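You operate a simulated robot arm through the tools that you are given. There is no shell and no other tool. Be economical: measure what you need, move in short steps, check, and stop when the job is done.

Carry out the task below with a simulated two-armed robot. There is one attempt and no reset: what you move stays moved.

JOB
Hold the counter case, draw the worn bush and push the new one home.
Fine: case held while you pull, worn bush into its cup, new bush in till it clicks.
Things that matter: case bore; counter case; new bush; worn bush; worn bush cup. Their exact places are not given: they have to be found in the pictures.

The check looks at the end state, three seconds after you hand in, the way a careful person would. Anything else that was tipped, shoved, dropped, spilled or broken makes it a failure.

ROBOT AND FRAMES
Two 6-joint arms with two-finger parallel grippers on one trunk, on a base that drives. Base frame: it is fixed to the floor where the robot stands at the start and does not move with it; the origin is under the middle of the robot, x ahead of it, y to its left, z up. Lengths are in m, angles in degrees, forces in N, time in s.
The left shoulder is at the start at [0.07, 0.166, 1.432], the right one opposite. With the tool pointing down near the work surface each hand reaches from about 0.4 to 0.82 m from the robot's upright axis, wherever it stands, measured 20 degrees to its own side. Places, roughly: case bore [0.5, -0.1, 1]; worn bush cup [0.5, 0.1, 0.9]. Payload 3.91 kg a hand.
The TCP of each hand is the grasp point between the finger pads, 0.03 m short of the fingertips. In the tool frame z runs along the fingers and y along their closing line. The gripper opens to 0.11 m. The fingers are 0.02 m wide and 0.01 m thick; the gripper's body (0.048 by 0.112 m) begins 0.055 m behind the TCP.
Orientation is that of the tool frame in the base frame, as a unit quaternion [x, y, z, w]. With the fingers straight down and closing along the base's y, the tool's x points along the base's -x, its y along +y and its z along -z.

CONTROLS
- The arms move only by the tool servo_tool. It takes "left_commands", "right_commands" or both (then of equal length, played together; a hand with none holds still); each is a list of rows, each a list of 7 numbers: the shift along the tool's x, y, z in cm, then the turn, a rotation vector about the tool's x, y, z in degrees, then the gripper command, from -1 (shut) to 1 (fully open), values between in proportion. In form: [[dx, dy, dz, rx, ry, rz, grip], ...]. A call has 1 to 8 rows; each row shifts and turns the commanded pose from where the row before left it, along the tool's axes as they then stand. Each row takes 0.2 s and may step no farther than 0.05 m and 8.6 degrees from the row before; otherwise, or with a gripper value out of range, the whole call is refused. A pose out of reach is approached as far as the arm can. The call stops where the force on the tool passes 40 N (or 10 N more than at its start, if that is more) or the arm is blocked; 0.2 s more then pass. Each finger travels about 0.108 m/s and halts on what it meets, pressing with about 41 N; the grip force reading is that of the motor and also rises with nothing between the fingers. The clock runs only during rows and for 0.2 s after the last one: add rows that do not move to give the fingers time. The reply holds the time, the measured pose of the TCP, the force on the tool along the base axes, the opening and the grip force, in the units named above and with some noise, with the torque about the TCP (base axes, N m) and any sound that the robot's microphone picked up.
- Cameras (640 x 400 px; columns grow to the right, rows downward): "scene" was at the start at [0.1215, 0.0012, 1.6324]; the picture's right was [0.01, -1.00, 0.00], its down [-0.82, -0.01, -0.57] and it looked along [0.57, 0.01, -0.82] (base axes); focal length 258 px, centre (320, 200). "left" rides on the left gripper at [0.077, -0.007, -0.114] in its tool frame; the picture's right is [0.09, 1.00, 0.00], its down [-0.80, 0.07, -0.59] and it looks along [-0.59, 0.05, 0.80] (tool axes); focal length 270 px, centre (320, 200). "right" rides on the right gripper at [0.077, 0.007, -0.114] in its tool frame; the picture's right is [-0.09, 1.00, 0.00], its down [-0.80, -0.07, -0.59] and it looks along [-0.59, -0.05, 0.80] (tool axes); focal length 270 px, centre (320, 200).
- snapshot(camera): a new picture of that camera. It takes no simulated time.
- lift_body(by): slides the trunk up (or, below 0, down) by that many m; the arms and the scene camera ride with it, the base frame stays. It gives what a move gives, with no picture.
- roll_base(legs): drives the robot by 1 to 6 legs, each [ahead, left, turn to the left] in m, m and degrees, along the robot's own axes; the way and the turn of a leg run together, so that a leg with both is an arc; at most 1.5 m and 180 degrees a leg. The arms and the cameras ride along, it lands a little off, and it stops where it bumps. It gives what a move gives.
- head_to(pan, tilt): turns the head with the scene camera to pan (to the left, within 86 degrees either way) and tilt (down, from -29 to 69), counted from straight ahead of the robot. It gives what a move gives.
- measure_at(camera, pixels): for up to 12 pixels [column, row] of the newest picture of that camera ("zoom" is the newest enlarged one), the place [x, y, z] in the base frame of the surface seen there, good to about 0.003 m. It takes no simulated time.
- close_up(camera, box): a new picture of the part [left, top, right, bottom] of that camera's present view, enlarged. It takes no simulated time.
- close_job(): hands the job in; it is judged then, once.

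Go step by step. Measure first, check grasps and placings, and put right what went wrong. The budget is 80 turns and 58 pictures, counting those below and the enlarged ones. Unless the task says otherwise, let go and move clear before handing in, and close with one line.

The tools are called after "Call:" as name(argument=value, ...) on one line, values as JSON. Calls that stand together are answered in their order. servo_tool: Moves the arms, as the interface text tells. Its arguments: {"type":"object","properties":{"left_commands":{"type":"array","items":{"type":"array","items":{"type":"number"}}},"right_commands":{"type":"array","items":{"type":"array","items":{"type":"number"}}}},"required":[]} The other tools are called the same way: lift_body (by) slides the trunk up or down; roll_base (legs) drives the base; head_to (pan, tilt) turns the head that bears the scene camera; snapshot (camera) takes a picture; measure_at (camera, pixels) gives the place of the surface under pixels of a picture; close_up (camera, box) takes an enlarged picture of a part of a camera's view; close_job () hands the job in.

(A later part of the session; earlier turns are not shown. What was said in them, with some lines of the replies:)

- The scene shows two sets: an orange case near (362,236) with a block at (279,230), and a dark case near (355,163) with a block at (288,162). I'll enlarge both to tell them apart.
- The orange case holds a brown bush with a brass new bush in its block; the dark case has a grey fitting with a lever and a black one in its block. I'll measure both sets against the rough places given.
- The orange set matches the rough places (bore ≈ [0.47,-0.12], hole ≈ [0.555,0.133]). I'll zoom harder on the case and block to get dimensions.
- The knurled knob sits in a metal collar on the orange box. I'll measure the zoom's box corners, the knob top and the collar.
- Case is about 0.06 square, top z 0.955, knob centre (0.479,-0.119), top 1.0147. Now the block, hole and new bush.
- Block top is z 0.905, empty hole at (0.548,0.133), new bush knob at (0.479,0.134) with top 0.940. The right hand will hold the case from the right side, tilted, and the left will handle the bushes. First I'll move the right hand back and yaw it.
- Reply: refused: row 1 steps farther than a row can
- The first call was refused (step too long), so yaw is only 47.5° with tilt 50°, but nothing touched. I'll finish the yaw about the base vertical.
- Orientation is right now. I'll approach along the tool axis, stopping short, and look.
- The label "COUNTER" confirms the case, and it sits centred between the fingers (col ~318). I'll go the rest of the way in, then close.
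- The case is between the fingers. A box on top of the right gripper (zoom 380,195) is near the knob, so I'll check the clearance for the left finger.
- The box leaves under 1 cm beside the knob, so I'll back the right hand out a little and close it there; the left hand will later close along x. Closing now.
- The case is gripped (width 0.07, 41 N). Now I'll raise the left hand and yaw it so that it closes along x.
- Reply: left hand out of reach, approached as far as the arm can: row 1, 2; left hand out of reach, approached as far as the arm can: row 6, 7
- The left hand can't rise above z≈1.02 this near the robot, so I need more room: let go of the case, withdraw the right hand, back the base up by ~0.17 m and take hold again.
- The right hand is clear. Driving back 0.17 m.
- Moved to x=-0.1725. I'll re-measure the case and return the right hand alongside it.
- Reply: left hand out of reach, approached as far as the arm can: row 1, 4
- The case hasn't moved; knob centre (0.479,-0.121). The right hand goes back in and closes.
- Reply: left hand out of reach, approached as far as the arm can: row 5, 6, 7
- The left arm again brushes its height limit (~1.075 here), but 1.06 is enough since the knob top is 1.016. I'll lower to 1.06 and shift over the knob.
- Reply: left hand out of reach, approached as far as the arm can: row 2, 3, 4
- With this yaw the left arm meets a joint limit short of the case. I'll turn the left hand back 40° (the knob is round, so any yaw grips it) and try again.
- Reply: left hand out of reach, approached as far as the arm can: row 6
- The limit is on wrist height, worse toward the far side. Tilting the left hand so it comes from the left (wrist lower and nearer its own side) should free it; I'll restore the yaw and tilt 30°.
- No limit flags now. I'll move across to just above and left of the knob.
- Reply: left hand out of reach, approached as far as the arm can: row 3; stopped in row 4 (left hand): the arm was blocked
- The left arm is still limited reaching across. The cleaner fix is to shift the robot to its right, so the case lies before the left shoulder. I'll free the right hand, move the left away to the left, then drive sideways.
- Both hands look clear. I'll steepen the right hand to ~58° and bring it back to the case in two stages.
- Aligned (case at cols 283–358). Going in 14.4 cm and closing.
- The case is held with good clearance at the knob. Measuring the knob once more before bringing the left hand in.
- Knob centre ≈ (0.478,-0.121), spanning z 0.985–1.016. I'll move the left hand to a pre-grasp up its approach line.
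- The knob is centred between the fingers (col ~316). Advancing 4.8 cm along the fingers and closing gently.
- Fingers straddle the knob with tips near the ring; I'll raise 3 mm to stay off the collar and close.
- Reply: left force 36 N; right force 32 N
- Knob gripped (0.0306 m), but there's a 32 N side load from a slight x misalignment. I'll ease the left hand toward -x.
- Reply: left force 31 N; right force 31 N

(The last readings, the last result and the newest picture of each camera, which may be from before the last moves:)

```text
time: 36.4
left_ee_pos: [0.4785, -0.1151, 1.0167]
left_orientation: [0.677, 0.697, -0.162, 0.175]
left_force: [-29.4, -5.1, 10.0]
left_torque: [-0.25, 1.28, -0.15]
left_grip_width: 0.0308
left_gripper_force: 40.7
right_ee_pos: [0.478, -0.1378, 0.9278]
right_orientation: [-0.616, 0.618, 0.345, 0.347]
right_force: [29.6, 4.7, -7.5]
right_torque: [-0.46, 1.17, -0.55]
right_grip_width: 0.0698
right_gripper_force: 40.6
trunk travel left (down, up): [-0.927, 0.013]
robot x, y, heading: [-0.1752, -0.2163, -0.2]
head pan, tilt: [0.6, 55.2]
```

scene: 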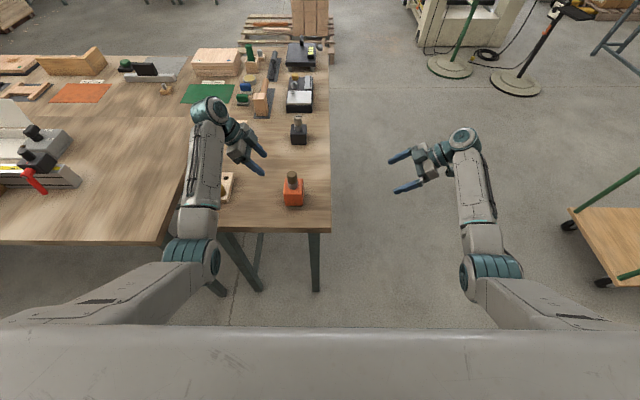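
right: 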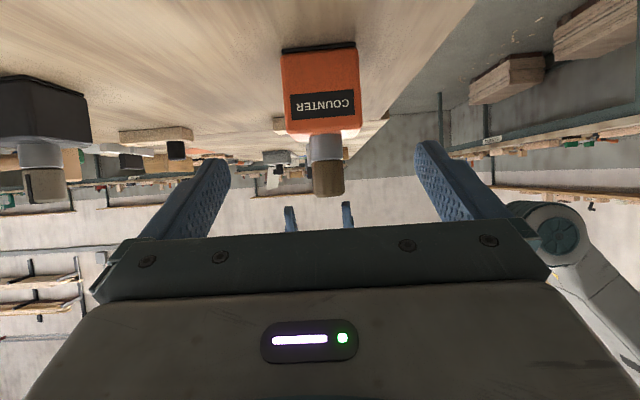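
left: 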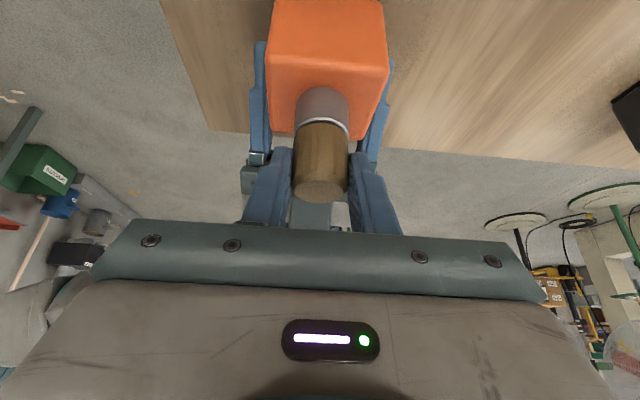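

Call:
servo_tool(left_commands=[[0, -0.3, 0, 0, 0, 0, -1], [0, 0, 0, 0, 0, 0, -1]])

```text
time: 37.0
left_ee_pos: [0.4773, -0.1134, 1.0174]
left_orientation: [0.677, 0.697, -0.16, 0.175]
left_force: [0.0, -0.4, 0.0]
left_torque: [0.01, 0.0, -0.02]
left_grip_width: 0.0302
left_gripper_force: 40.7
right_ee_pos: [0.4766, -0.1355, 0.9281]
right_orientation: [-0.617, 0.617, 0.345, 0.346]
right_force: [2.0, 1.4, 1.4]
right_torque: [-0.11, -0.28, 0.1]
right_grip_width: 0.0697
right_gripper_force: 40.9
trunk travel left (down, up): [-0.927, 0.013]
robot x, y, heading: [-0.1761, -0.2168, 0.2]
head pan, tilt: [0.6, 55.2]
heard: snap
```

A snap was heard and the loads dropped to zero. Looking.

Call:
snapshot(camera="left")

Call:
close_up(camera="scene", box=[255, 142, 335, 202])

```text
28 pictures are left
```

left: 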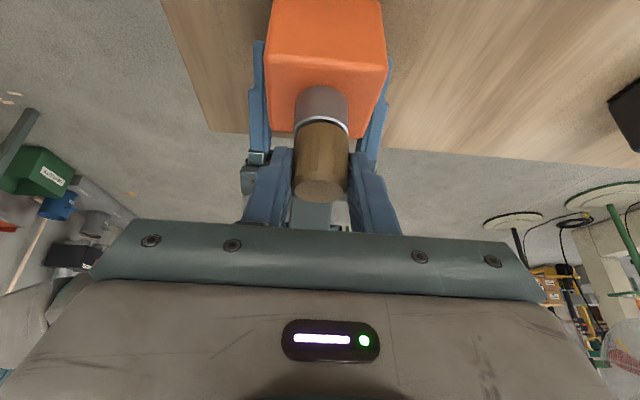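

```text
6.67 times, centred on (295, 172) of scene
```

zoom: 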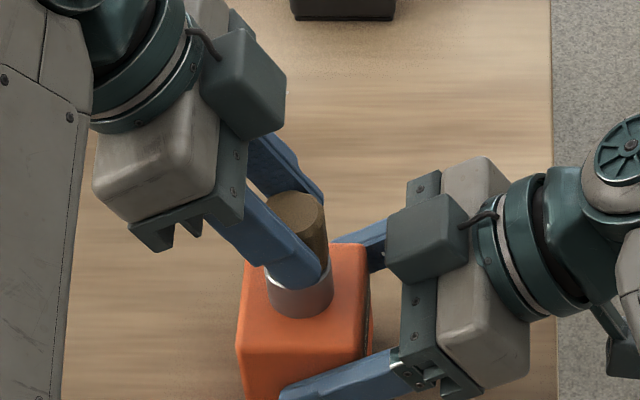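

It looks intact – the retaining snap has let go. I'll draw it straight up 3 cm.

Call:
servo_tool(left_commands=[[-0.46, 0, -0.89, 0, 0, 0, -1], [-0.46, 0, -0.89, 0, 0, 0, -1], [-0.46, 0, -0.89, 0, 0, 0, -1], [0, 0, 0, 0, 0, 0, -1]])

Call:
snapshot(camera="left")

Call:
close_up(camera="scene", box=[255, 142, 335, 202])

```text
time: 38.0
left_ee_pos: [0.4733, -0.1138, 1.0478]
left_orientation: [0.677, 0.696, -0.161, 0.176]
left_force: [1.0, -0.3, -1.1]
left_torque: [-0.03, 0.01, -0.04]
left_grip_width: 0.0302
left_gripper_force: 40.6
right_ee_pos: [0.4763, -0.1371, 0.9279]
right_orientation: [-0.616, 0.617, 0.346, 0.346]
right_force: [-1.7, 2.6, 0.9]
right_torque: [0.35, -0.11, 0.14]
right_grip_width: 0.0699
right_gripper_force: 40.5
trunk travel left (down, up): [-0.927, 0.013]
robot x, y, heading: [-0.1729, -0.219, -0.3]
head pan, tilt: [0.6, 55.2]
```

```text
26 pictures are left
```

left: 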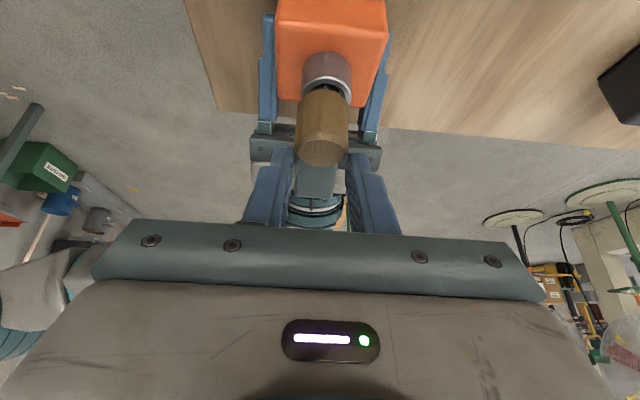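

```text
6.67 times, centred on (295, 172) of scene
```

zoom: 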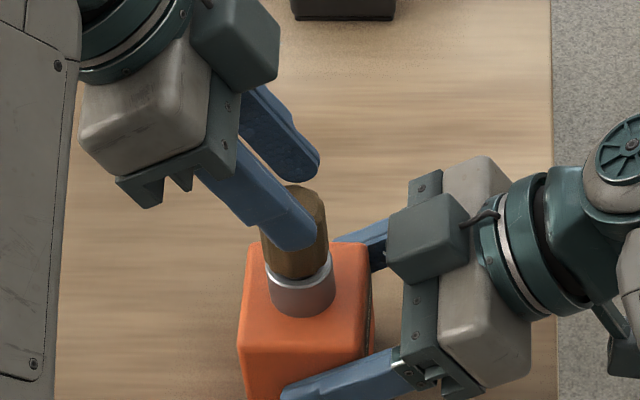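

The hand rose 3 cm but the bush seems to have stayed mostly behind, with fingers still 0.030 apart. Measuring the knob top now.

Call:
measure_at(camera="left", pixels=[[322, 155], [322, 120], [325, 70], [322, 145], [310, 155], [335, 155]])

Call:
measure_at(camera="zoom", pixels=[[310, 200], [295, 260], [300, 300], [313, 230]])

Call:
close_up(camera="left", box=[240, 40, 400, 240])

```text
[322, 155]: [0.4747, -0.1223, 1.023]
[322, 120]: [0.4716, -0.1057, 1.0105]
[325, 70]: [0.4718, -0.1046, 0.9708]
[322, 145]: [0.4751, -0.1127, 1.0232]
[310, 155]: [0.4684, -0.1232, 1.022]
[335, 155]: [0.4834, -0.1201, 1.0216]
```

```text
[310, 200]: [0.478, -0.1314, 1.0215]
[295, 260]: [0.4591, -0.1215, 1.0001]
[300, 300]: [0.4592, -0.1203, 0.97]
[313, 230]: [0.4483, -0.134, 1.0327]
```

```text
2.00 times, centred on (320, 140) of left
```

zoom: 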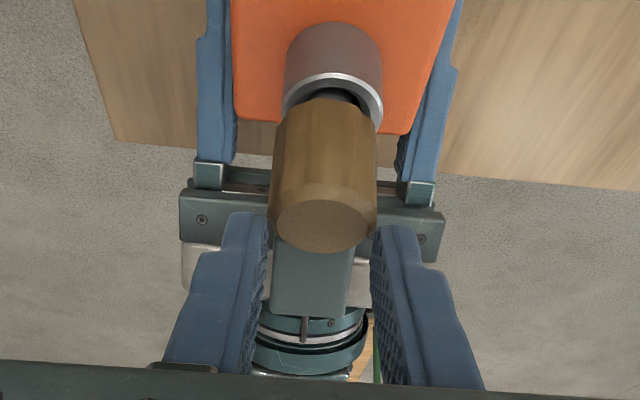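

The bush has come up only ~6 mm (top 1.022) and the pads slid to its upper rim. I'll open slightly, go down 2.6 cm and take a full-depth grip again.

Call:
servo_tool(left_commands=[[0, 0, 0, 0, 0, 0, -0.1], [0, 0, 0, 0, 0, 0, -0.1], [0, 0.3, 0, 0, 0, 0, -0.1], [0.6, 0, 1.15, 0, 0, 0, -0.1], [0.6, 0, 1.15, 0, 0, 0, -0.1], [0, 0, 0, 0, 0, 0, -0.1]])

Call:
close_up(camera="left", box=[240, 40, 400, 240])

```text
time: 39.4
left_ee_pos: [0.4776, -0.1134, 1.0215]
left_orientation: [0.677, 0.696, -0.161, 0.175]
left_force: [-0.7, 0.3, -0.1]
left_torque: [0.03, 0.0, 0.01]
left_grip_width: 0.0496
left_gripper_force: 0.0
right_ee_pos: [0.4769, -0.136, 0.9274]
right_orientation: [-0.617, 0.617, 0.345, 0.345]
right_force: [-1.9, 1.7, -0.4]
right_torque: [0.2, -0.09, 0.16]
right_grip_width: 0.0699
right_gripper_force: 41.3
trunk travel left (down, up): [-0.927, 0.013]
robot x, y, heading: [-0.1719, -0.218, -0.1]
head pan, tilt: [0.6, 55.2]
```

```text
2.00 times, centred on (320, 140) of left
```

zoom: 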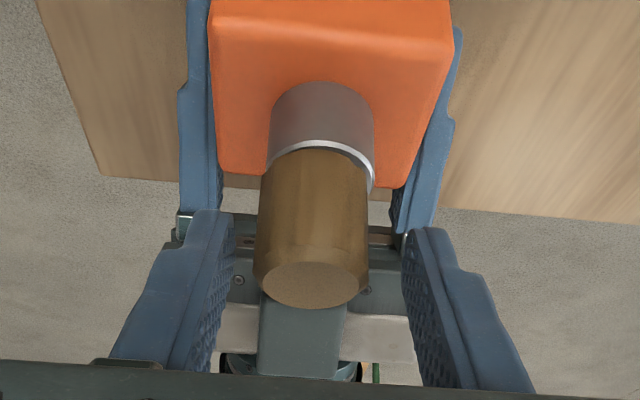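

The fingertips only cover the upper half of the knob, which explains the slip. I'll go 7 mm deeper and close.

Call:
servo_tool(left_commands=[[0.32, -0.1, 0.62, 0, 0, 0, -0.1], [0, 0, 0, 0, 0, 0, -0.35], [0, 0, 0, 0, 0, 0, -0.6], [0, 0, 0, 0, 0, 0, -1]])

Call:
close_up(camera="left", box=[240, 40, 400, 240])

```text
time: 40.4
left_ee_pos: [0.4766, -0.115, 1.0134]
left_orientation: [0.677, 0.696, -0.161, 0.175]
left_force: [-0.2, -0.2, -0.3]
left_torque: [0.0, 0.0, 0.03]
left_grip_width: 0.0302
left_gripper_force: 40.3
right_ee_pos: [0.4778, -0.1367, 0.9275]
right_orientation: [-0.616, 0.617, 0.345, 0.347]
right_force: [-0.5, 0.3, 0.4]
right_torque: [0.18, -0.19, 0.03]
right_grip_width: 0.0699
right_gripper_force: 41.0
trunk travel left (down, up): [-0.927, 0.013]
robot x, y, heading: [-0.1727, -0.2175, -0.2]
head pan, tilt: [0.6, 55.2]
```

```text
2.00 times, centred on (320, 140) of left
```

zoom: 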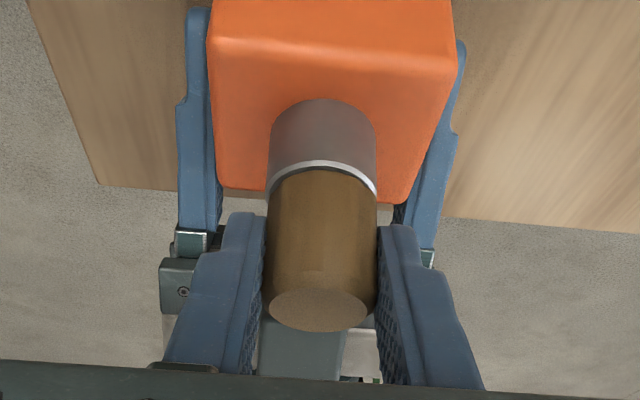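

Gripped with no side load. I'll lift slowly 1.5 cm and check whether the bush follows.

Call:
servo_tool(left_commands=[[-0.23, 0, -0.44, 0, 0, 0, -1], [-0.23, 0, -0.44, 0, 0, 0, -1], [-0.23, 0, -0.44, 0, 0, 0, -1], [0, 0, 0, 0, 0, 0, -1]])

Call:
close_up(camera="left", box=[240, 40, 400, 240])

```text
time: 41.4
left_ee_pos: [0.4768, -0.1144, 1.0301]
left_orientation: [0.677, 0.696, -0.162, 0.175]
left_force: [-0.6, -0.1, -0.1]
left_torque: [0.0, -0.03, 0.01]
left_grip_width: 0.0304
left_gripper_force: 41.1
right_ee_pos: [0.4783, -0.1364, 0.9273]
right_orientation: [-0.616, 0.617, 0.346, 0.347]
right_force: [0.1, -1.3, 1.2]
right_torque: [0.11, -0.24, -0.04]
right_grip_width: 0.0697
right_gripper_force: 40.8
trunk travel left (down, up): [-0.927, 0.013]
robot x, y, heading: [-0.1743, -0.2161, -0.2]
head pan, tilt: [0.6, 55.2]
```

```text
2.00 times, centred on (320, 140) of left
```

zoom: 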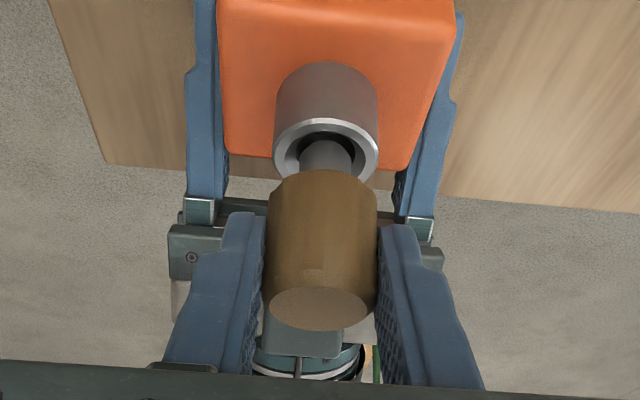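

The bush follows and its grey shank is showing. Lifting another 2.7 cm to clear the bore.

Call:
servo_tool(left_commands=[[-0.41, 0, -0.8, 0, 0, 0, -1], [-0.41, 0, -0.8, 0, 0, 0, -1], [-0.41, 0, -0.8, 0, 0, 0, -1], [0, 0, 0, 0, 0, 0, -1]])

Call:
snapshot(camera="left")

Call:
close_up(camera="scene", box=[215, 132, 335, 222])

```text
time: 42.4
left_ee_pos: [0.476, -0.1143, 1.0573]
left_orientation: [0.677, 0.696, -0.162, 0.175]
left_force: [-0.5, -0.2, -0.9]
left_torque: [-0.03, 0.01, 0.02]
left_grip_width: 0.0305
left_gripper_force: 40.3
right_ee_pos: [0.4763, -0.1365, 0.9267]
right_orientation: [-0.616, 0.617, 0.346, 0.347]
right_force: [1.1, -1.2, -0.3]
right_torque: [0.08, -0.23, -0.06]
right_grip_width: 0.0699
right_gripper_force: 40.8
trunk travel left (down, up): [-0.927, 0.013]
robot x, y, heading: [-0.1739, -0.2224, 0.1]
head pan, tilt: [0.6, 55.2]
```

```text
20 pictures are left
```

left: 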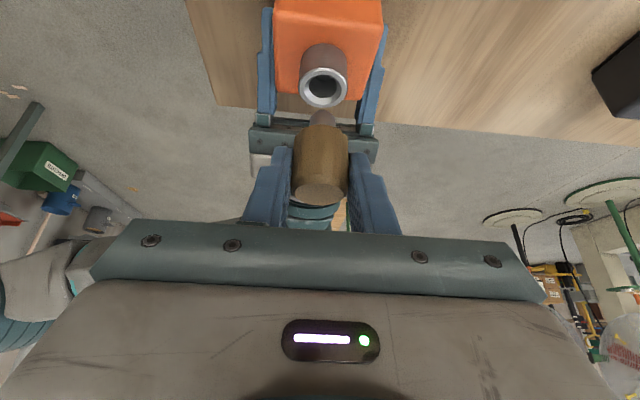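

```text
4.44 times, centred on (275, 177) of scene
```

zoom: 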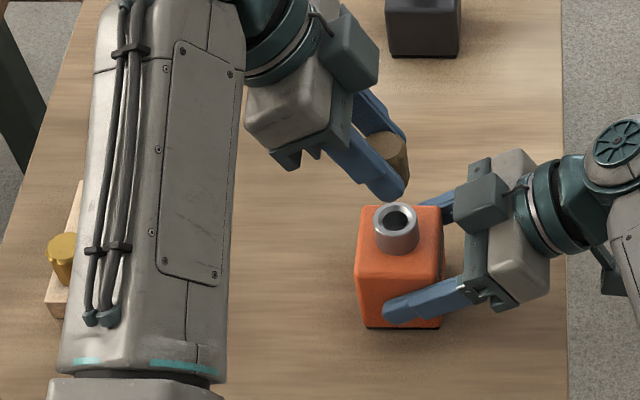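

The bush is out. I'll measure the bush in the hand and the bore rim.

Call:
measure_at(camera="left", pixels=[[318, 193], [299, 190], [340, 190], [320, 140], [321, 116], [323, 110], [302, 87], [344, 87], [323, 104], [324, 71], [323, 85]])

Call:
measure_at(camera="zoom", pixels=[[396, 231], [396, 205], [376, 217], [416, 217], [387, 140], [387, 150], [60, 245], [395, 217]])

```text
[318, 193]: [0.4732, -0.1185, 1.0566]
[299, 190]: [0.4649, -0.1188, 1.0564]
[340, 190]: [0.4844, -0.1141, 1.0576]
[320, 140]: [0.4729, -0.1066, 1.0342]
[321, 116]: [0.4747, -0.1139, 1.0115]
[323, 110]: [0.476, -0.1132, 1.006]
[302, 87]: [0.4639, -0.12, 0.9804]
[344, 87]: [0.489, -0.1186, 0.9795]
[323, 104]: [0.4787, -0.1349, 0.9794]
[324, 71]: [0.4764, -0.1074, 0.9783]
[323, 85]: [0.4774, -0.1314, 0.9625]
```

```text
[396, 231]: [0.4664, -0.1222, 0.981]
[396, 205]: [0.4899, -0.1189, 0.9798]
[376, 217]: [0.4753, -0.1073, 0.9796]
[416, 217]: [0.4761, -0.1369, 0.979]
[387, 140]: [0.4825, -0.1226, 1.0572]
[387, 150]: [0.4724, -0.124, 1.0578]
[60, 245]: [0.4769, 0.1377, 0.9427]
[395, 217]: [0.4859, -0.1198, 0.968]
```

Bore rim is z 0.980 at (0.477,-0.121). The bush hangs upright, its axis 6.5 mm to -y of the TCP, its top level with the TCP. Carrying it toward the cup at height.

Call:
servo_tool(left_commands=[[3.53, 1.13, -1.82, 0, 0, 0, -1], [3.53, 1.13, -1.82, 0, 0, 0, -1], [3.53, 1.13, -1.82, 0, 0, 0, -1], [3.53, 1.13, -1.82, 0, 0, 0, -1], [3.53, 1.13, -1.82, 0, 0, 0, -1], [3.53, 1.13, -1.82, 0, 0, 0, -1], [1.25, 1.2, -0.65, 0, 0, 0, -1], [0, 0, 0, 0, 0, 0, -1]])

Call:
snapshot(camera="left")

```text
time: 44.2
left_ee_pos: [0.5494, 0.1408, 1.0554]
left_orientation: [0.677, 0.696, -0.162, 0.176]
left_force: [0.7, -0.8, 0.2]
left_torque: [0.01, 0.01, -0.01]
left_grip_width: 0.0302
left_gripper_force: 41.1
right_ee_pos: [0.4765, -0.1366, 0.9278]
right_orientation: [-0.616, 0.617, 0.346, 0.346]
right_force: [-0.9, -1.5, -0.4]
right_torque: [0.07, -0.16, -0.01]
right_grip_width: 0.0699
right_gripper_force: 41.1
trunk travel left (down, up): [-0.927, 0.013]
robot x, y, heading: [-0.1718, -0.2168, 0.1]
head pan, tilt: [0.6, 55.2]
```

```text
18 pictures are left
```

left: 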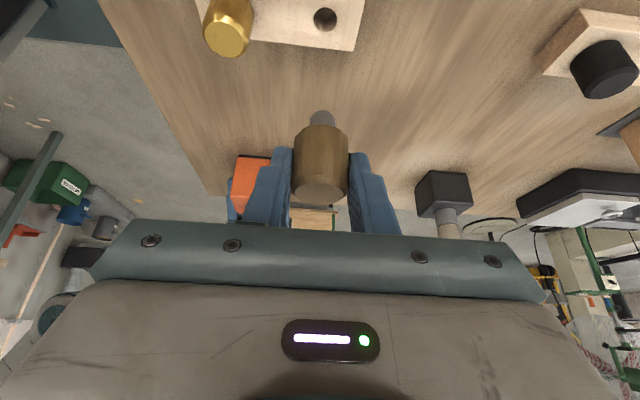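

Call:
measure_at(camera="left", pixels=[[312, 19], [338, 19], [325, 8], [325, 31], [319, 190], [322, 140], [322, 115], [228, 45], [206, 35], [350, 40]])

Call:
close_up(camera="left", box=[190, 0, 350, 100])

```text
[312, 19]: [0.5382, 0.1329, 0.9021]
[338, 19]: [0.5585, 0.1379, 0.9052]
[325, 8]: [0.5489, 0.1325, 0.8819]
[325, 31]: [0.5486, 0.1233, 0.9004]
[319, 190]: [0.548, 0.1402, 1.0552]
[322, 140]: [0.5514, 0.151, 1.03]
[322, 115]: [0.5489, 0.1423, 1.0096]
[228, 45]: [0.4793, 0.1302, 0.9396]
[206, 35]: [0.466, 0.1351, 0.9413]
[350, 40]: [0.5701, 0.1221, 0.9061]
```

```text
4.00 times, centred on (270, 50) of left
```

zoom: 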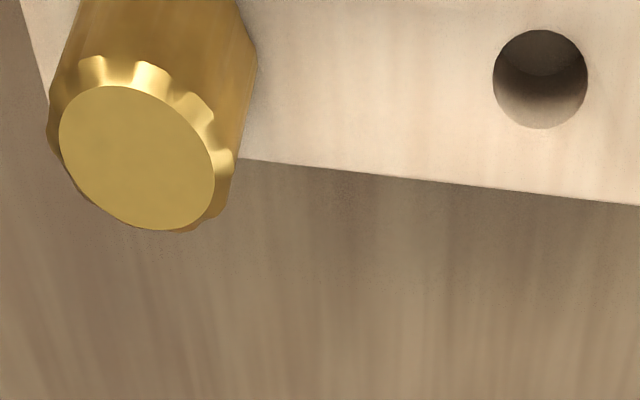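

Hole centre ≈ (0.548,0.1335) and the bush axis ≈ (0.549,0.1355). I'll correct 2 mm and go down until the shank is just above the hole.

Call:
servo_tool(left_commands=[[-0.18, -0.05, 0.09, 0, 0, 0, -1], [1.39, -0.04, 2.66, 0, 0, 0, -1], [1.39, -0.04, 2.66, 0, 0, 0, -1], [1.2, -0.03, 2.3, 0, 0, 0, -1], [0, 0, 0, 0, 0, 0, -1]])

Call:
close_up(camera="left", box=[220, 60, 420, 220])

Call:
close_up(camera="scene", box=[195, 142, 275, 202])

```text
time: 45.4
left_ee_pos: [0.5491, 0.1392, 0.9711]
left_orientation: [0.677, 0.696, -0.162, 0.175]
left_force: [0.0, -0.9, 0.3]
left_torque: [0.02, -0.01, 0.01]
left_grip_width: 0.0303
left_gripper_force: 40.6
right_ee_pos: [0.4771, -0.136, 0.9282]
right_orientation: [-0.616, 0.617, 0.345, 0.346]
right_force: [-1.0, 1.1, -0.4]
right_torque: [0.17, -0.1, 0.04]
right_grip_width: 0.07
right_gripper_force: 40.9
trunk travel left (down, up): [-0.927, 0.013]
robot x, y, heading: [-0.1744, -0.2189, 0.0]
head pan, tilt: [0.6, 55.2]
```

```text
2.50 times, centred on (320, 140) of left
```

zoom: 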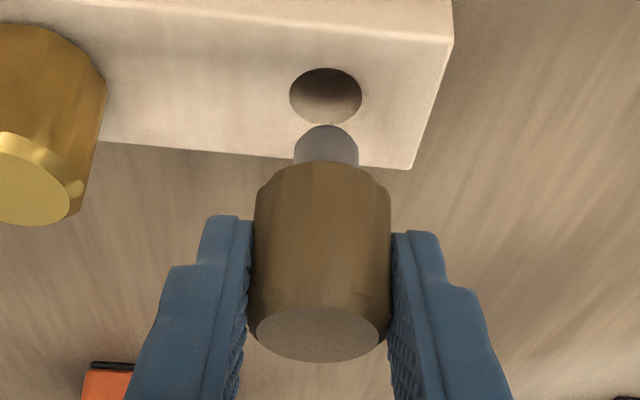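

```text
6.67 times, centred on (235, 172) of scene
```

zoom: 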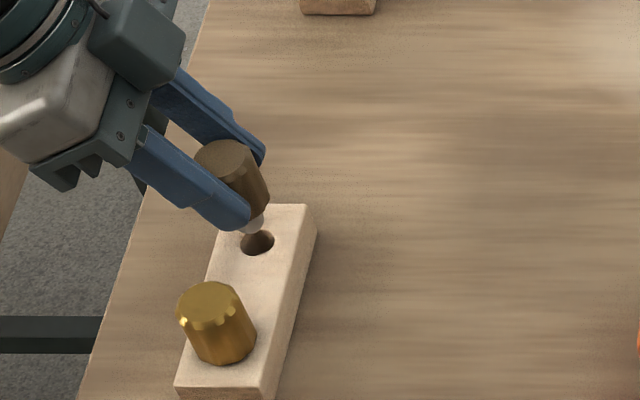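

Laterally aligned in the left view (shank 327 vs hole 325). Measuring shank tip and hole edges in the scene zoom for the other direction.

Call:
measure_at(camera="zoom", pixels=[[240, 243], [274, 243], [257, 257], [253, 227], [247, 224], [259, 224], [232, 180], [223, 150]])

```text
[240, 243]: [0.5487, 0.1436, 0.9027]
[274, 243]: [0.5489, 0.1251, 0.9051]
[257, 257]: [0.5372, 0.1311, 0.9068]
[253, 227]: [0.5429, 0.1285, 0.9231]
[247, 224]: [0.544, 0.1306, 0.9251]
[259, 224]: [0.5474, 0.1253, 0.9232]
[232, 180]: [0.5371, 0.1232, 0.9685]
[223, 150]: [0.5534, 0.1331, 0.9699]
```

Bush axis ≈ y 0.132 vs hole 0.134; a 1.5 mm correction, then down slowly.

Call:
servo_tool(left_commands=[[0.13, 0, -0.07, 0, 0, 0, -1], [0.46, 0, 0.89, 0, 0, 0, -1], [0.46, 0, 0.89, 0, 0, 0, -1], [0.3, 0, 0.58, 0, 0, 0, -1], [0, 0, 0, 0, 0, 0, -1]])

Call:
close_up(camera="left", box=[220, 60, 420, 220])

```text
time: 46.6
left_ee_pos: [0.5494, 0.1414, 0.9427]
left_orientation: [0.677, 0.696, -0.162, 0.176]
left_force: [0.1, 0.1, -0.5]
left_torque: [0.04, 0.01, 0.03]
left_grip_width: 0.0302
left_gripper_force: 40.6
right_ee_pos: [0.4767, -0.1367, 0.9281]
right_orientation: [-0.617, 0.617, 0.346, 0.346]
right_force: [-1.2, 0.1, -0.3]
right_torque: [0.23, -0.15, 0.05]
right_grip_width: 0.0699
right_gripper_force: 41.1
trunk travel left (down, up): [-0.927, 0.013]
robot x, y, heading: [-0.1757, -0.2177, -0.0]
head pan, tilt: [0.6, 55.2]
```

```text
2.50 times, centred on (320, 140) of left
```

zoom: 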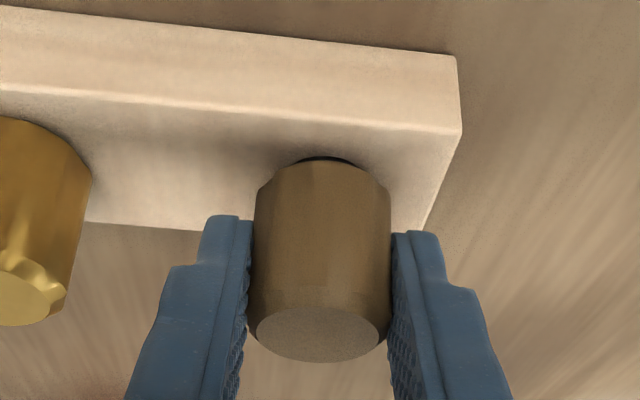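

It has gone in freely with a few millimetres left. Down 3 mm more, then open.

Call:
servo_tool(left_commands=[[0.09, 0, 0.18, 0, 0, 0, -1], [0, 0, 0, 0, 0, 0, -1], [0, 0, 0, 0, 0, 0, -0.6], [0, 0, 0, 0, 0, 0, -0.2], [0, 0, 0, 0, 0, 0, -0.1], [0, 0, 0, 0, 0, 0, -0.1]])

Call:
close_up(camera="left", box=[220, 60, 420, 220])

```text
time: 48.0
left_ee_pos: [0.5496, 0.1412, 0.9431]
left_orientation: [0.677, 0.696, -0.161, 0.176]
left_force: [0.0, 0.6, 0.3]
left_torque: [0.01, -0.02, -0.01]
left_grip_width: 0.0494
left_gripper_force: 0.0
right_ee_pos: [0.4766, -0.1373, 0.9277]
right_orientation: [-0.616, 0.617, 0.346, 0.346]
right_force: [-1.5, 0.9, 0.2]
right_torque: [0.17, -0.15, 0.05]
right_grip_width: 0.0699
right_gripper_force: 41.3
trunk travel left (down, up): [-0.927, 0.013]
robot x, y, heading: [-0.1749, -0.2192, -0.2]
head pan, tilt: [0.6, 55.2]
```

```text
2.50 times, centred on (320, 140) of left
```

zoom: 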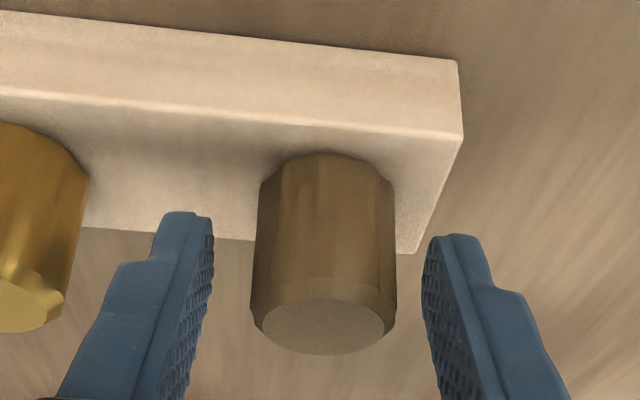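

The worn bush is seated flush in the cup and released. Backing out and shifting over to the new bush.

Call:
servo_tool(left_commands=[[0, 0, -2.5, 0, 0, 0, -0.1], [0, 0, -2.5, 0, 0, 0, -0.1], [0, -3.5, 0, 0, 0, 0, -0.1], [0, -3.6, 0, 0, 0, 0, -0.1], [0, 0, 0, 0, 0, 0, -0.1]])

Call:
snapshot(camera="left")

```text
time: 49.2
left_ee_pos: [0.4765, 0.16, 0.9837]
left_orientation: [0.678, 0.696, -0.161, 0.175]
left_force: [0.5, 0.3, -1.1]
left_torque: [0.0, 0.04, -0.02]
left_grip_width: 0.0496
left_gripper_force: 0.1
right_ee_pos: [0.477, -0.1376, 0.9269]
right_orientation: [-0.616, 0.617, 0.346, 0.347]
right_force: [-2.2, -1.1, 0.3]
right_torque: [-0.15, -0.06, -0.03]
right_grip_width: 0.0698
right_gripper_force: 41.3
trunk travel left (down, up): [-0.927, 0.013]
robot x, y, heading: [-0.1726, -0.2156, -0.3]
head pan, tilt: [0.6, 55.2]
```

```text
12 pictures are left
```

left: 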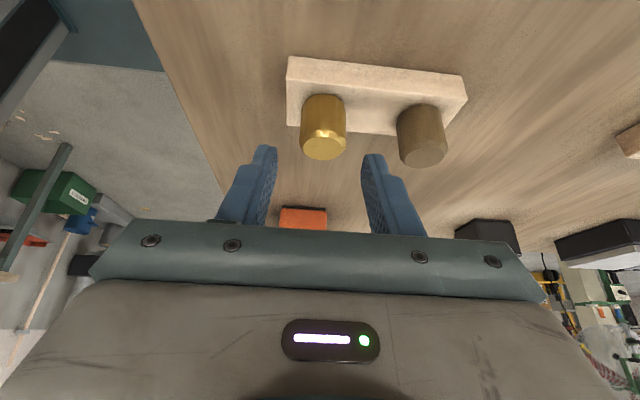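

Both bushes are visible; the new one is at col ~324. Measuring it.

Call:
measure_at(camera="left", pixels=[[323, 149], [304, 146], [343, 146], [323, 115], [303, 120], [346, 120], [420, 155]])

```text
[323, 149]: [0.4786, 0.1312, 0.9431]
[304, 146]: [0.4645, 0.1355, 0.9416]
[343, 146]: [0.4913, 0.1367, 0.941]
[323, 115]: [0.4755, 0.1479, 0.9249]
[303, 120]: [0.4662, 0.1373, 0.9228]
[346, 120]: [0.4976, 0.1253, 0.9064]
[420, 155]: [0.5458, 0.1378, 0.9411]
```

New bush axis at (0.478,0.134), top 0.941. Advancing onto it and closing.

Call:
servo_tool(left_commands=[[0.2, 0.07, 2.4, 0, 0, 0, -0.1], [0.2, 0.07, 2.4, 0, 0, 0, -0.1], [0, 0, 0, 0, 0, 0, -0.1], [0, 0, 0, 0, 0, 0, -0.35], [0, 0, 0, 0, 0, 0, -0.6], [0, 0, 0, 0, 0, 0, -1]])

Call:
close_up(camera="left", box=[220, 60, 420, 220])

```text
time: 50.6
left_ee_pos: [0.4776, 0.1415, 0.9407]
left_orientation: [0.677, 0.696, -0.161, 0.176]
left_force: [-0.2, -1.3, 0.2]
left_torque: [-0.01, 0.02, -0.02]
left_grip_width: 0.0307
left_gripper_force: 41.1
right_ee_pos: [0.4769, -0.1371, 0.9274]
right_orientation: [-0.616, 0.617, 0.346, 0.346]
right_force: [-2.2, -1.6, -0.1]
right_torque: [-0.02, -0.07, 0.01]
right_grip_width: 0.0699
right_gripper_force: 41.3
trunk travel left (down, up): [-0.927, 0.013]
robot x, y, heading: [-0.1736, -0.2198, 0.0]
head pan, tilt: [0.6, 55.2]
```

```text
2.50 times, centred on (320, 140) of left
```

zoom: 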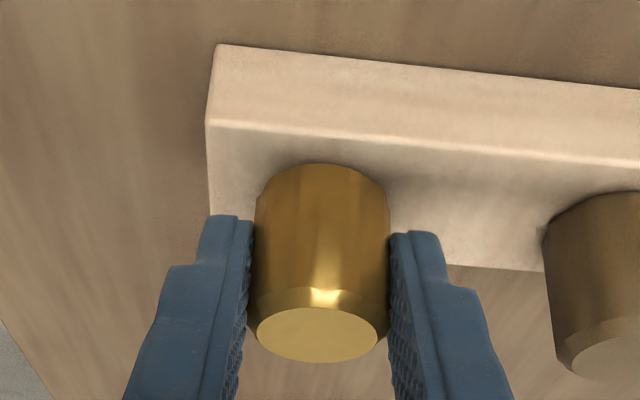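

Gripped cleanly. Lifting straight up 11 cm.

Call:
servo_tool(left_commands=[[-0.46, 0, -0.89, 0, 0, 0, -1], [-0.92, 0.02, -1.78, 0, 0, 0, -1], [-1.39, 0.04, -2.66, 0, 0, 0, -1], [-1.39, 0.04, -2.66, 0, 0, 0, -1], [-1.2, 0.03, -2.3, 0, 0, 0, -1], [0, 0, 0, 0, 0, 0, -1]])

Call:
snapshot(camera="left")

```text
time: 52.0
left_ee_pos: [0.4781, 0.1408, 1.0559]
left_orientation: [0.677, 0.696, -0.162, 0.175]
left_force: [-0.1, 0.2, -1.0]
left_torque: [0.03, 0.02, -0.01]
left_grip_width: 0.0305
left_gripper_force: 41.1
right_ee_pos: [0.4766, -0.1374, 0.9272]
right_orientation: [-0.616, 0.617, 0.345, 0.346]
right_force: [-0.9, -0.8, -0.3]
right_torque: [-0.04, -0.09, 0.02]
right_grip_width: 0.0699
right_gripper_force: 41.5
trunk travel left (down, up): [-0.927, 0.013]
robot x, y, heading: [-0.1758, -0.2142, -0.2]
head pan, tilt: [0.6, 55.2]
```

```text
10 pictures are left
```

left: 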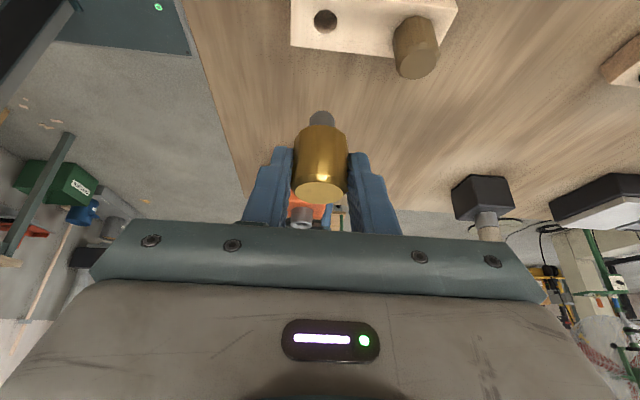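

New bush is in hand exactly as the worn one was, and the block is undisturbed. Carrying it back over the bore.

Call:
servo_tool(left_commands=[[-3.76, -0.15, 1.955, 0, 0, 0, -1], [-3.76, -0.15, 1.955, 0, 0, 0, -1], [-3.76, -0.15, 1.955, 0, 0, 0, -1], [-3.76, -0.15, 1.955, 0, 0, 0, -1], [-3.76, -0.15, 1.955, 0, 0, 0, -1], [-3.76, -0.15, 1.955, 0, 0, 0, -1], [0, 0, 0, 0, 0, 0, -1]])

Call:
close_up(camera="left", box=[220, 40, 420, 220])

```text
time: 53.6
left_ee_pos: [0.4787, -0.1125, 1.0561]
left_orientation: [0.677, 0.696, -0.162, 0.175]
left_force: [0.7, 0.3, 0.0]
left_torque: [0.02, 0.01, -0.01]
left_grip_width: 0.0305
left_gripper_force: 40.7
right_ee_pos: [0.4773, -0.1382, 0.9281]
right_orientation: [-0.615, 0.618, 0.345, 0.347]
right_force: [0.7, -2.3, 0.5]
right_torque: [0.03, 0.21, 0.07]
right_grip_width: 0.0701
right_gripper_force: 41.0
trunk travel left (down, up): [-0.927, 0.013]
robot x, y, heading: [-0.1732, -0.2182, -0.2]
head pan, tilt: [0.6, 55.2]
```

```text
2.22 times, centred on (320, 130) of left
```

zoom: 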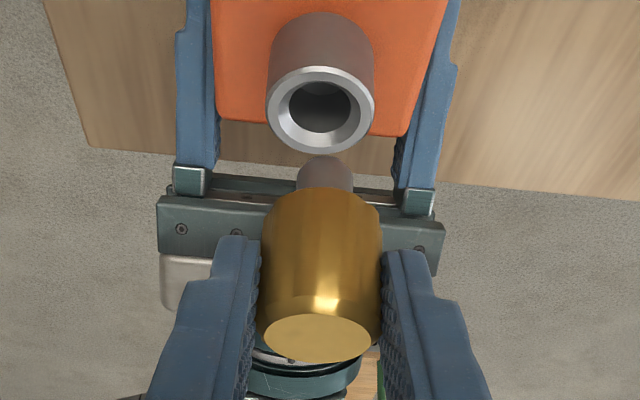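

The shank is ~5 zoom px right of the bore centre (about 1.5 mm in +x). Measuring both to correct.

Call:
measure_at(camera="zoom", pixels=[[267, 105], [374, 105], [320, 152], [320, 68], [325, 172], [303, 172], [347, 172], [322, 240], [318, 338], [262, 330], [374, 330]])

```text
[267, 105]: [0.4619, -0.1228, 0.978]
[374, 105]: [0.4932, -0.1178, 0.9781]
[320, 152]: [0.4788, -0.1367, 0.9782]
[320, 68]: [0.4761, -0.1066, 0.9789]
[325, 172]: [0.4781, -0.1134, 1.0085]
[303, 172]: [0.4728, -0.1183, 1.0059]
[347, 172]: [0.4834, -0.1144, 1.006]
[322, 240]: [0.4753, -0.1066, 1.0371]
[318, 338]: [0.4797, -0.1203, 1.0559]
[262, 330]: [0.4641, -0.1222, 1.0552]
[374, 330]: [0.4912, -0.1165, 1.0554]
```

Bore centre (0.4775,-0.1216), shank ≈ (0.478,-0.120). Small correction, then down 2.6 cm so the shank enters.

Call:
servo_tool(left_commands=[[-0.11, -0.07, 0.055, 0, 0, 0, -1], [0.46, 0, 0.89, 0, 0, 0, -1], [0.46, 0, 0.89, 0, 0, 0, -1], [0.28, 0, 0.53, 0, 0, 0, -1], [0, 0, 0, 0, 0, 0, -1]])

Call:
close_up(camera="left", box=[220, 40, 420, 220])

```text
time: 54.8
left_ee_pos: [0.4774, -0.1128, 1.03]
left_orientation: [0.677, 0.696, -0.161, 0.175]
left_force: [-0.3, 0.5, -0.1]
left_torque: [0.02, -0.02, 0.0]
left_grip_width: 0.0304
left_gripper_force: 40.6
right_ee_pos: [0.477, -0.138, 0.9284]
right_orientation: [-0.616, 0.618, 0.345, 0.347]
right_force: [-0.5, -1.4, 1.0]
right_torque: [-0.12, -0.08, -0.05]
right_grip_width: 0.07
right_gripper_force: 40.8
trunk travel left (down, up): [-0.927, 0.013]
robot x, y, heading: [-0.1701, -0.215, -0.1]
head pan, tilt: [0.6, 55.2]
```

```text
2.22 times, centred on (320, 130) of left
```

zoom: 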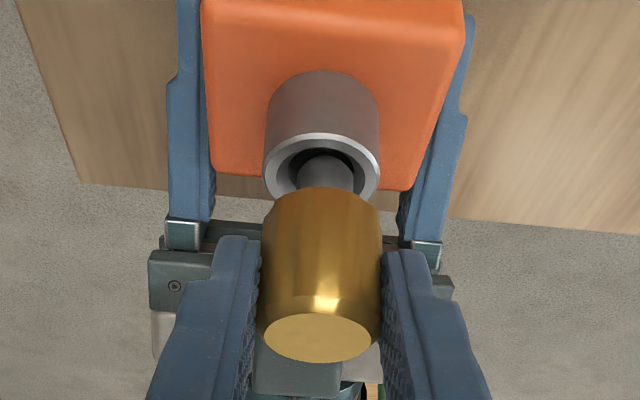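

The shank is entering the bore without force. Continuing down 1.5 cm in small steps.

Call:
servo_tool(left_commands=[[0, -0.06, 0, 0, 0, 0, -1], [0.23, 0, 0.445, 0, 0, 0, -1], [0.23, 0, 0.445, 0, 0, 0, -1], [0.14, 0, 0.27, 0, 0, 0, -1], [0.14, 0, 0.27, 0, 0, 0, -1], [0, 0, 0, 0, 0, 0, -1]])

```text
time: 56.2
left_ee_pos: [0.4762, -0.1127, 1.0171]
left_orientation: [0.677, 0.696, -0.161, 0.177]
left_force: [-13.5, 9.6, 33.4]
left_torque: [-0.01, 1.16, -0.11]
left_grip_width: 0.0305
left_gripper_force: 41.1
right_ee_pos: [0.4753, -0.1377, 0.928]
right_orientation: [-0.616, 0.619, 0.344, 0.346]
right_force: [19.4, -3.1, -11.4]
right_torque: [1.16, 0.29, -0.65]
right_grip_width: 0.0702
right_gripper_force: 41.0
trunk travel left (down, up): [-0.927, 0.013]
robot x, y, heading: [-0.1736, -0.2152, -0.2]
head pan, tilt: [0.6, 55.2]
heard: snap
```

Another snap and 33 N upward now on the hand. Looking whether the knob is flush with the collar.

Call:
close_up(camera="left", box=[220, 40, 420, 220])

Call:
measure_at(camera="zoom", pixels=[[320, 338], [265, 335], [374, 335], [322, 240], [320, 150], [290, 335], [350, 335]])

```text
2.22 times, centred on (320, 130) of left
```

zoom: 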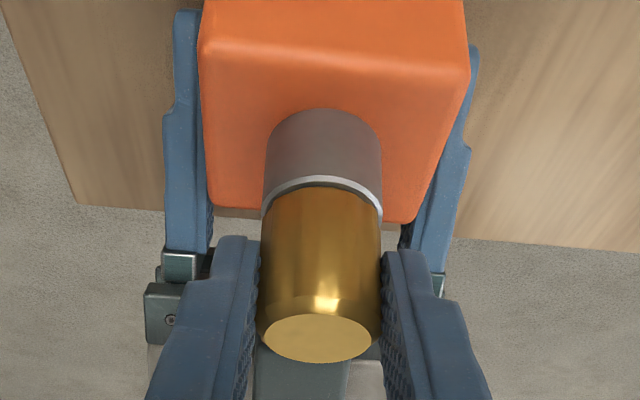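

```text
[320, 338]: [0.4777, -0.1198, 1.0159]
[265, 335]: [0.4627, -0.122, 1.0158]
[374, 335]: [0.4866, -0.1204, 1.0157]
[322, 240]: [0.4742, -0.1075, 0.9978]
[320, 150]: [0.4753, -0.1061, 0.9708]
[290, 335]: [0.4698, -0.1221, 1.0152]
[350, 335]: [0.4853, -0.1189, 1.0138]
```

The knob top is at 1.0157, the same as the worn bush sat originally, and the flange meets the collar. I'll press 1.5 mm more to confirm it is against its stop.

Call:
servo_tool(left_commands=[[0.09, 0, 0.17, 0, 0, 0, -1], [0, 0, 0, 0, 0, 0, -1]])

```text
time: 56.8
left_ee_pos: [0.4767, -0.1128, 1.0141]
left_orientation: [0.677, 0.696, -0.161, 0.176]
left_force: [-8.4, 5.3, 31.1]
left_torque: [-0.18, 1.1, -0.02]
left_grip_width: 0.0306
left_gripper_force: 41.0
right_ee_pos: [0.477, -0.1373, 0.9281]
right_orientation: [-0.616, 0.618, 0.345, 0.347]
right_force: [15.8, -4.5, -10.7]
right_torque: [-0.42, -0.13, -0.07]
right_grip_width: 0.07
right_gripper_force: 40.8
trunk travel left (down, up): [-0.927, 0.013]
robot x, y, heading: [-0.1779, -0.2183, -0.3]
head pan, tilt: [0.6, 55.2]
```

Firmly against the stop. Opening the left hand and backing off along its fingers.

Call:
servo_tool(left_commands=[[0, 0, 0, 0, 0, 0, -0.6], [0, 0, 0, 0, 0, 0, -0.2], [0, 0, 0, 0, 0, 0, -0.1], [0, 0, 0, 0, 0, 0, -0.1], [0, 0, -2.0, 0, 0, 0, -0.1], [0, 0, -2.5, 0, 0, 0, -0.1], [2.2, 0, -1.2, 0, 0, 0, -0.1], [0, 0, 0, 0, 0, 0, -0.1]])

Call:
snapshot(camera="left")

```text
time: 58.6
left_ee_pos: [0.4753, -0.0672, 1.0527]
left_orientation: [0.678, 0.696, -0.161, 0.175]
left_force: [0.6, 0.3, 0.2]
left_torque: [0.01, -0.02, 0.0]
left_grip_width: 0.0496
left_gripper_force: 0.1
right_ee_pos: [0.477, -0.1368, 0.928]
right_orientation: [-0.616, 0.617, 0.346, 0.346]
right_force: [-0.8, 1.8, -0.5]
right_torque: [-0.05, -0.1, 0.05]
right_grip_width: 0.0698
right_gripper_force: 40.7
trunk travel left (down, up): [-0.927, 0.013]
robot x, y, heading: [-0.1767, -0.2171, -0.3]
head pan, tilt: [0.6, 55.2]
```

```text
6 pictures are left
```

left: 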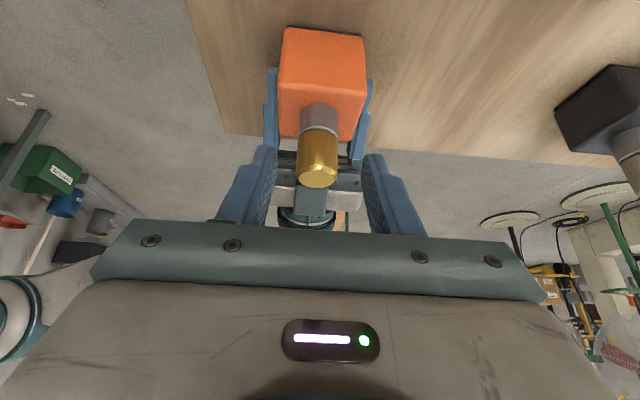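

Call:
measure_at(camera="left", pixels=[[318, 178], [312, 176], [326, 176], [318, 145], [320, 120]])

Call:
close_up(camera="left", box=[270, 90, 370, 200])

```text
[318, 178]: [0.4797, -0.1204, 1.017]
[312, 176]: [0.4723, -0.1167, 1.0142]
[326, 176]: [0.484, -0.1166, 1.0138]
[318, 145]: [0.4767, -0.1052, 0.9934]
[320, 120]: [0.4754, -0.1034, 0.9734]
```

```text
3.64 times, centred on (320, 145) of left
```

zoom: 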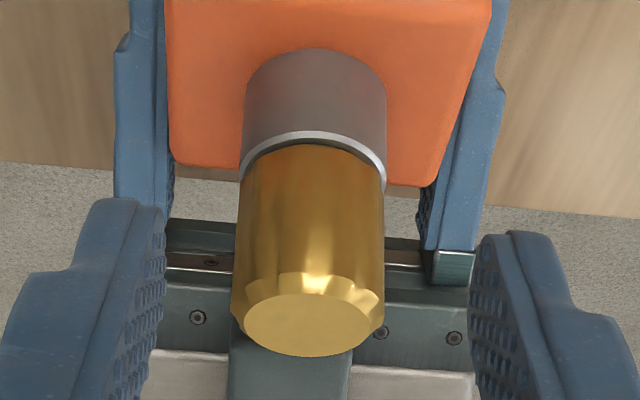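

The new bush stands upright, top 1.015, flush on the collar after its snap. Now releasing the case and withdrawing the right hand, with the left moving further off.

Call:
servo_tool(right_commands=[[0, 0, 0, 0, 0, 0, 0.6], [0, 0, 0, 0, 0, 0, 1], [0, 0, 0, 0, 0, 0, 1], [0, 0, -4, 0, 0, 0, 1], [0, 0, -4, 0, 0, 0, 1], [0, 0, -4, 0, 0, 0, 1], [0, 0, -4, 0, 0, 0, 1], [0, 0, 0, 0, 0, 0, 1]], left_commands=[[2.6, 0, -1.4, 0, 0, 0, -0.1], [2.6, 0, -1.4, 0, 0, 0, -0.1], [0, 0, 0, 0, 0, 0, -0.1], [0, 0, 0, 0, 0, 0, -0.1], [0, 0, 0, 0, 0, 0, -0.1], [0, 0, 0, 0, 0, 0, -0.1], [0, 0, 0, 0, 0, 0, -0.1], [0, 0, 0, 0, 0, 0, -0.1]])

Call:
snapshot(camera="scene")

Call:
close_up(camera="scene", box=[205, 142, 325, 232])

```text
time: 60.4
left_ee_pos: [0.4731, -0.0069, 1.0516]
left_orientation: [0.677, 0.697, -0.161, 0.176]
left_force: [0.2, 0.6, 0.4]
left_torque: [-0.01, 0.01, 0.04]
left_grip_width: 0.0496
left_gripper_force: 0.1
right_ee_pos: [0.4793, -0.2733, 1.0118]
right_orientation: [-0.616, 0.618, 0.345, 0.346]
right_force: [-0.2, 0.6, -0.1]
right_torque: [0.02, 0.0, -0.04]
right_grip_width: 0.1102
right_gripper_force: 0.0
trunk travel left (down, up): [-0.927, 0.013]
robot x, y, heading: [-0.171, -0.2175, -0.4]
head pan, tilt: [0.6, 55.2]
```

```text
4 pictures are left
```

scene: 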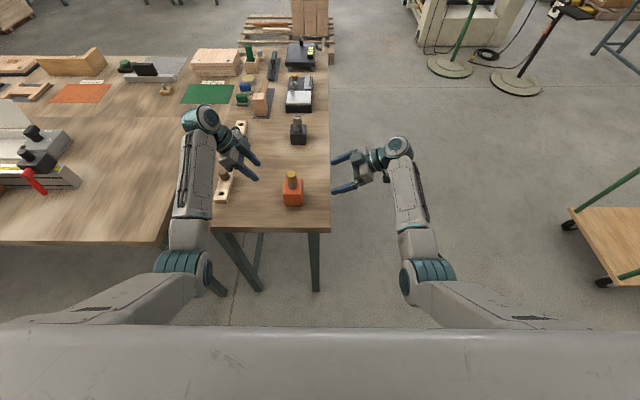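

```text
4.44 times, centred on (265, 187) of scene
```

zoom: 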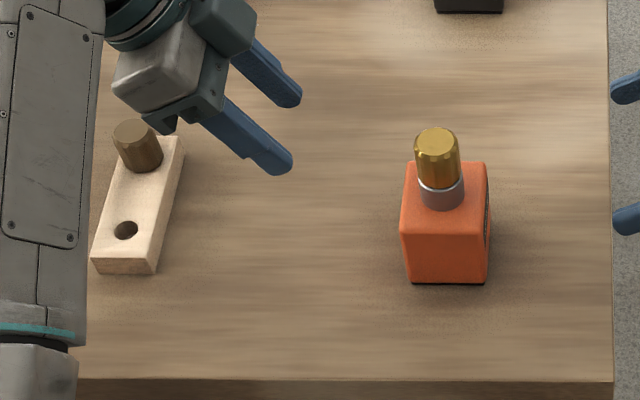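

Worn bush sits in its cup, the new bush is home on the upright case, and both hands are clear, so I'm handing in.

Call:
close_job()

```text
The job is handed in.
```

The worn bush is in its cup and the new bush is pushed home in the counter case. A snap sounded as it seated, and its top sits level with where the old one was. The case was held throughout and then let go. I drove the base back about 0.17 m and about 0.22 m to the right for reach, and saw nothing else disturbed.
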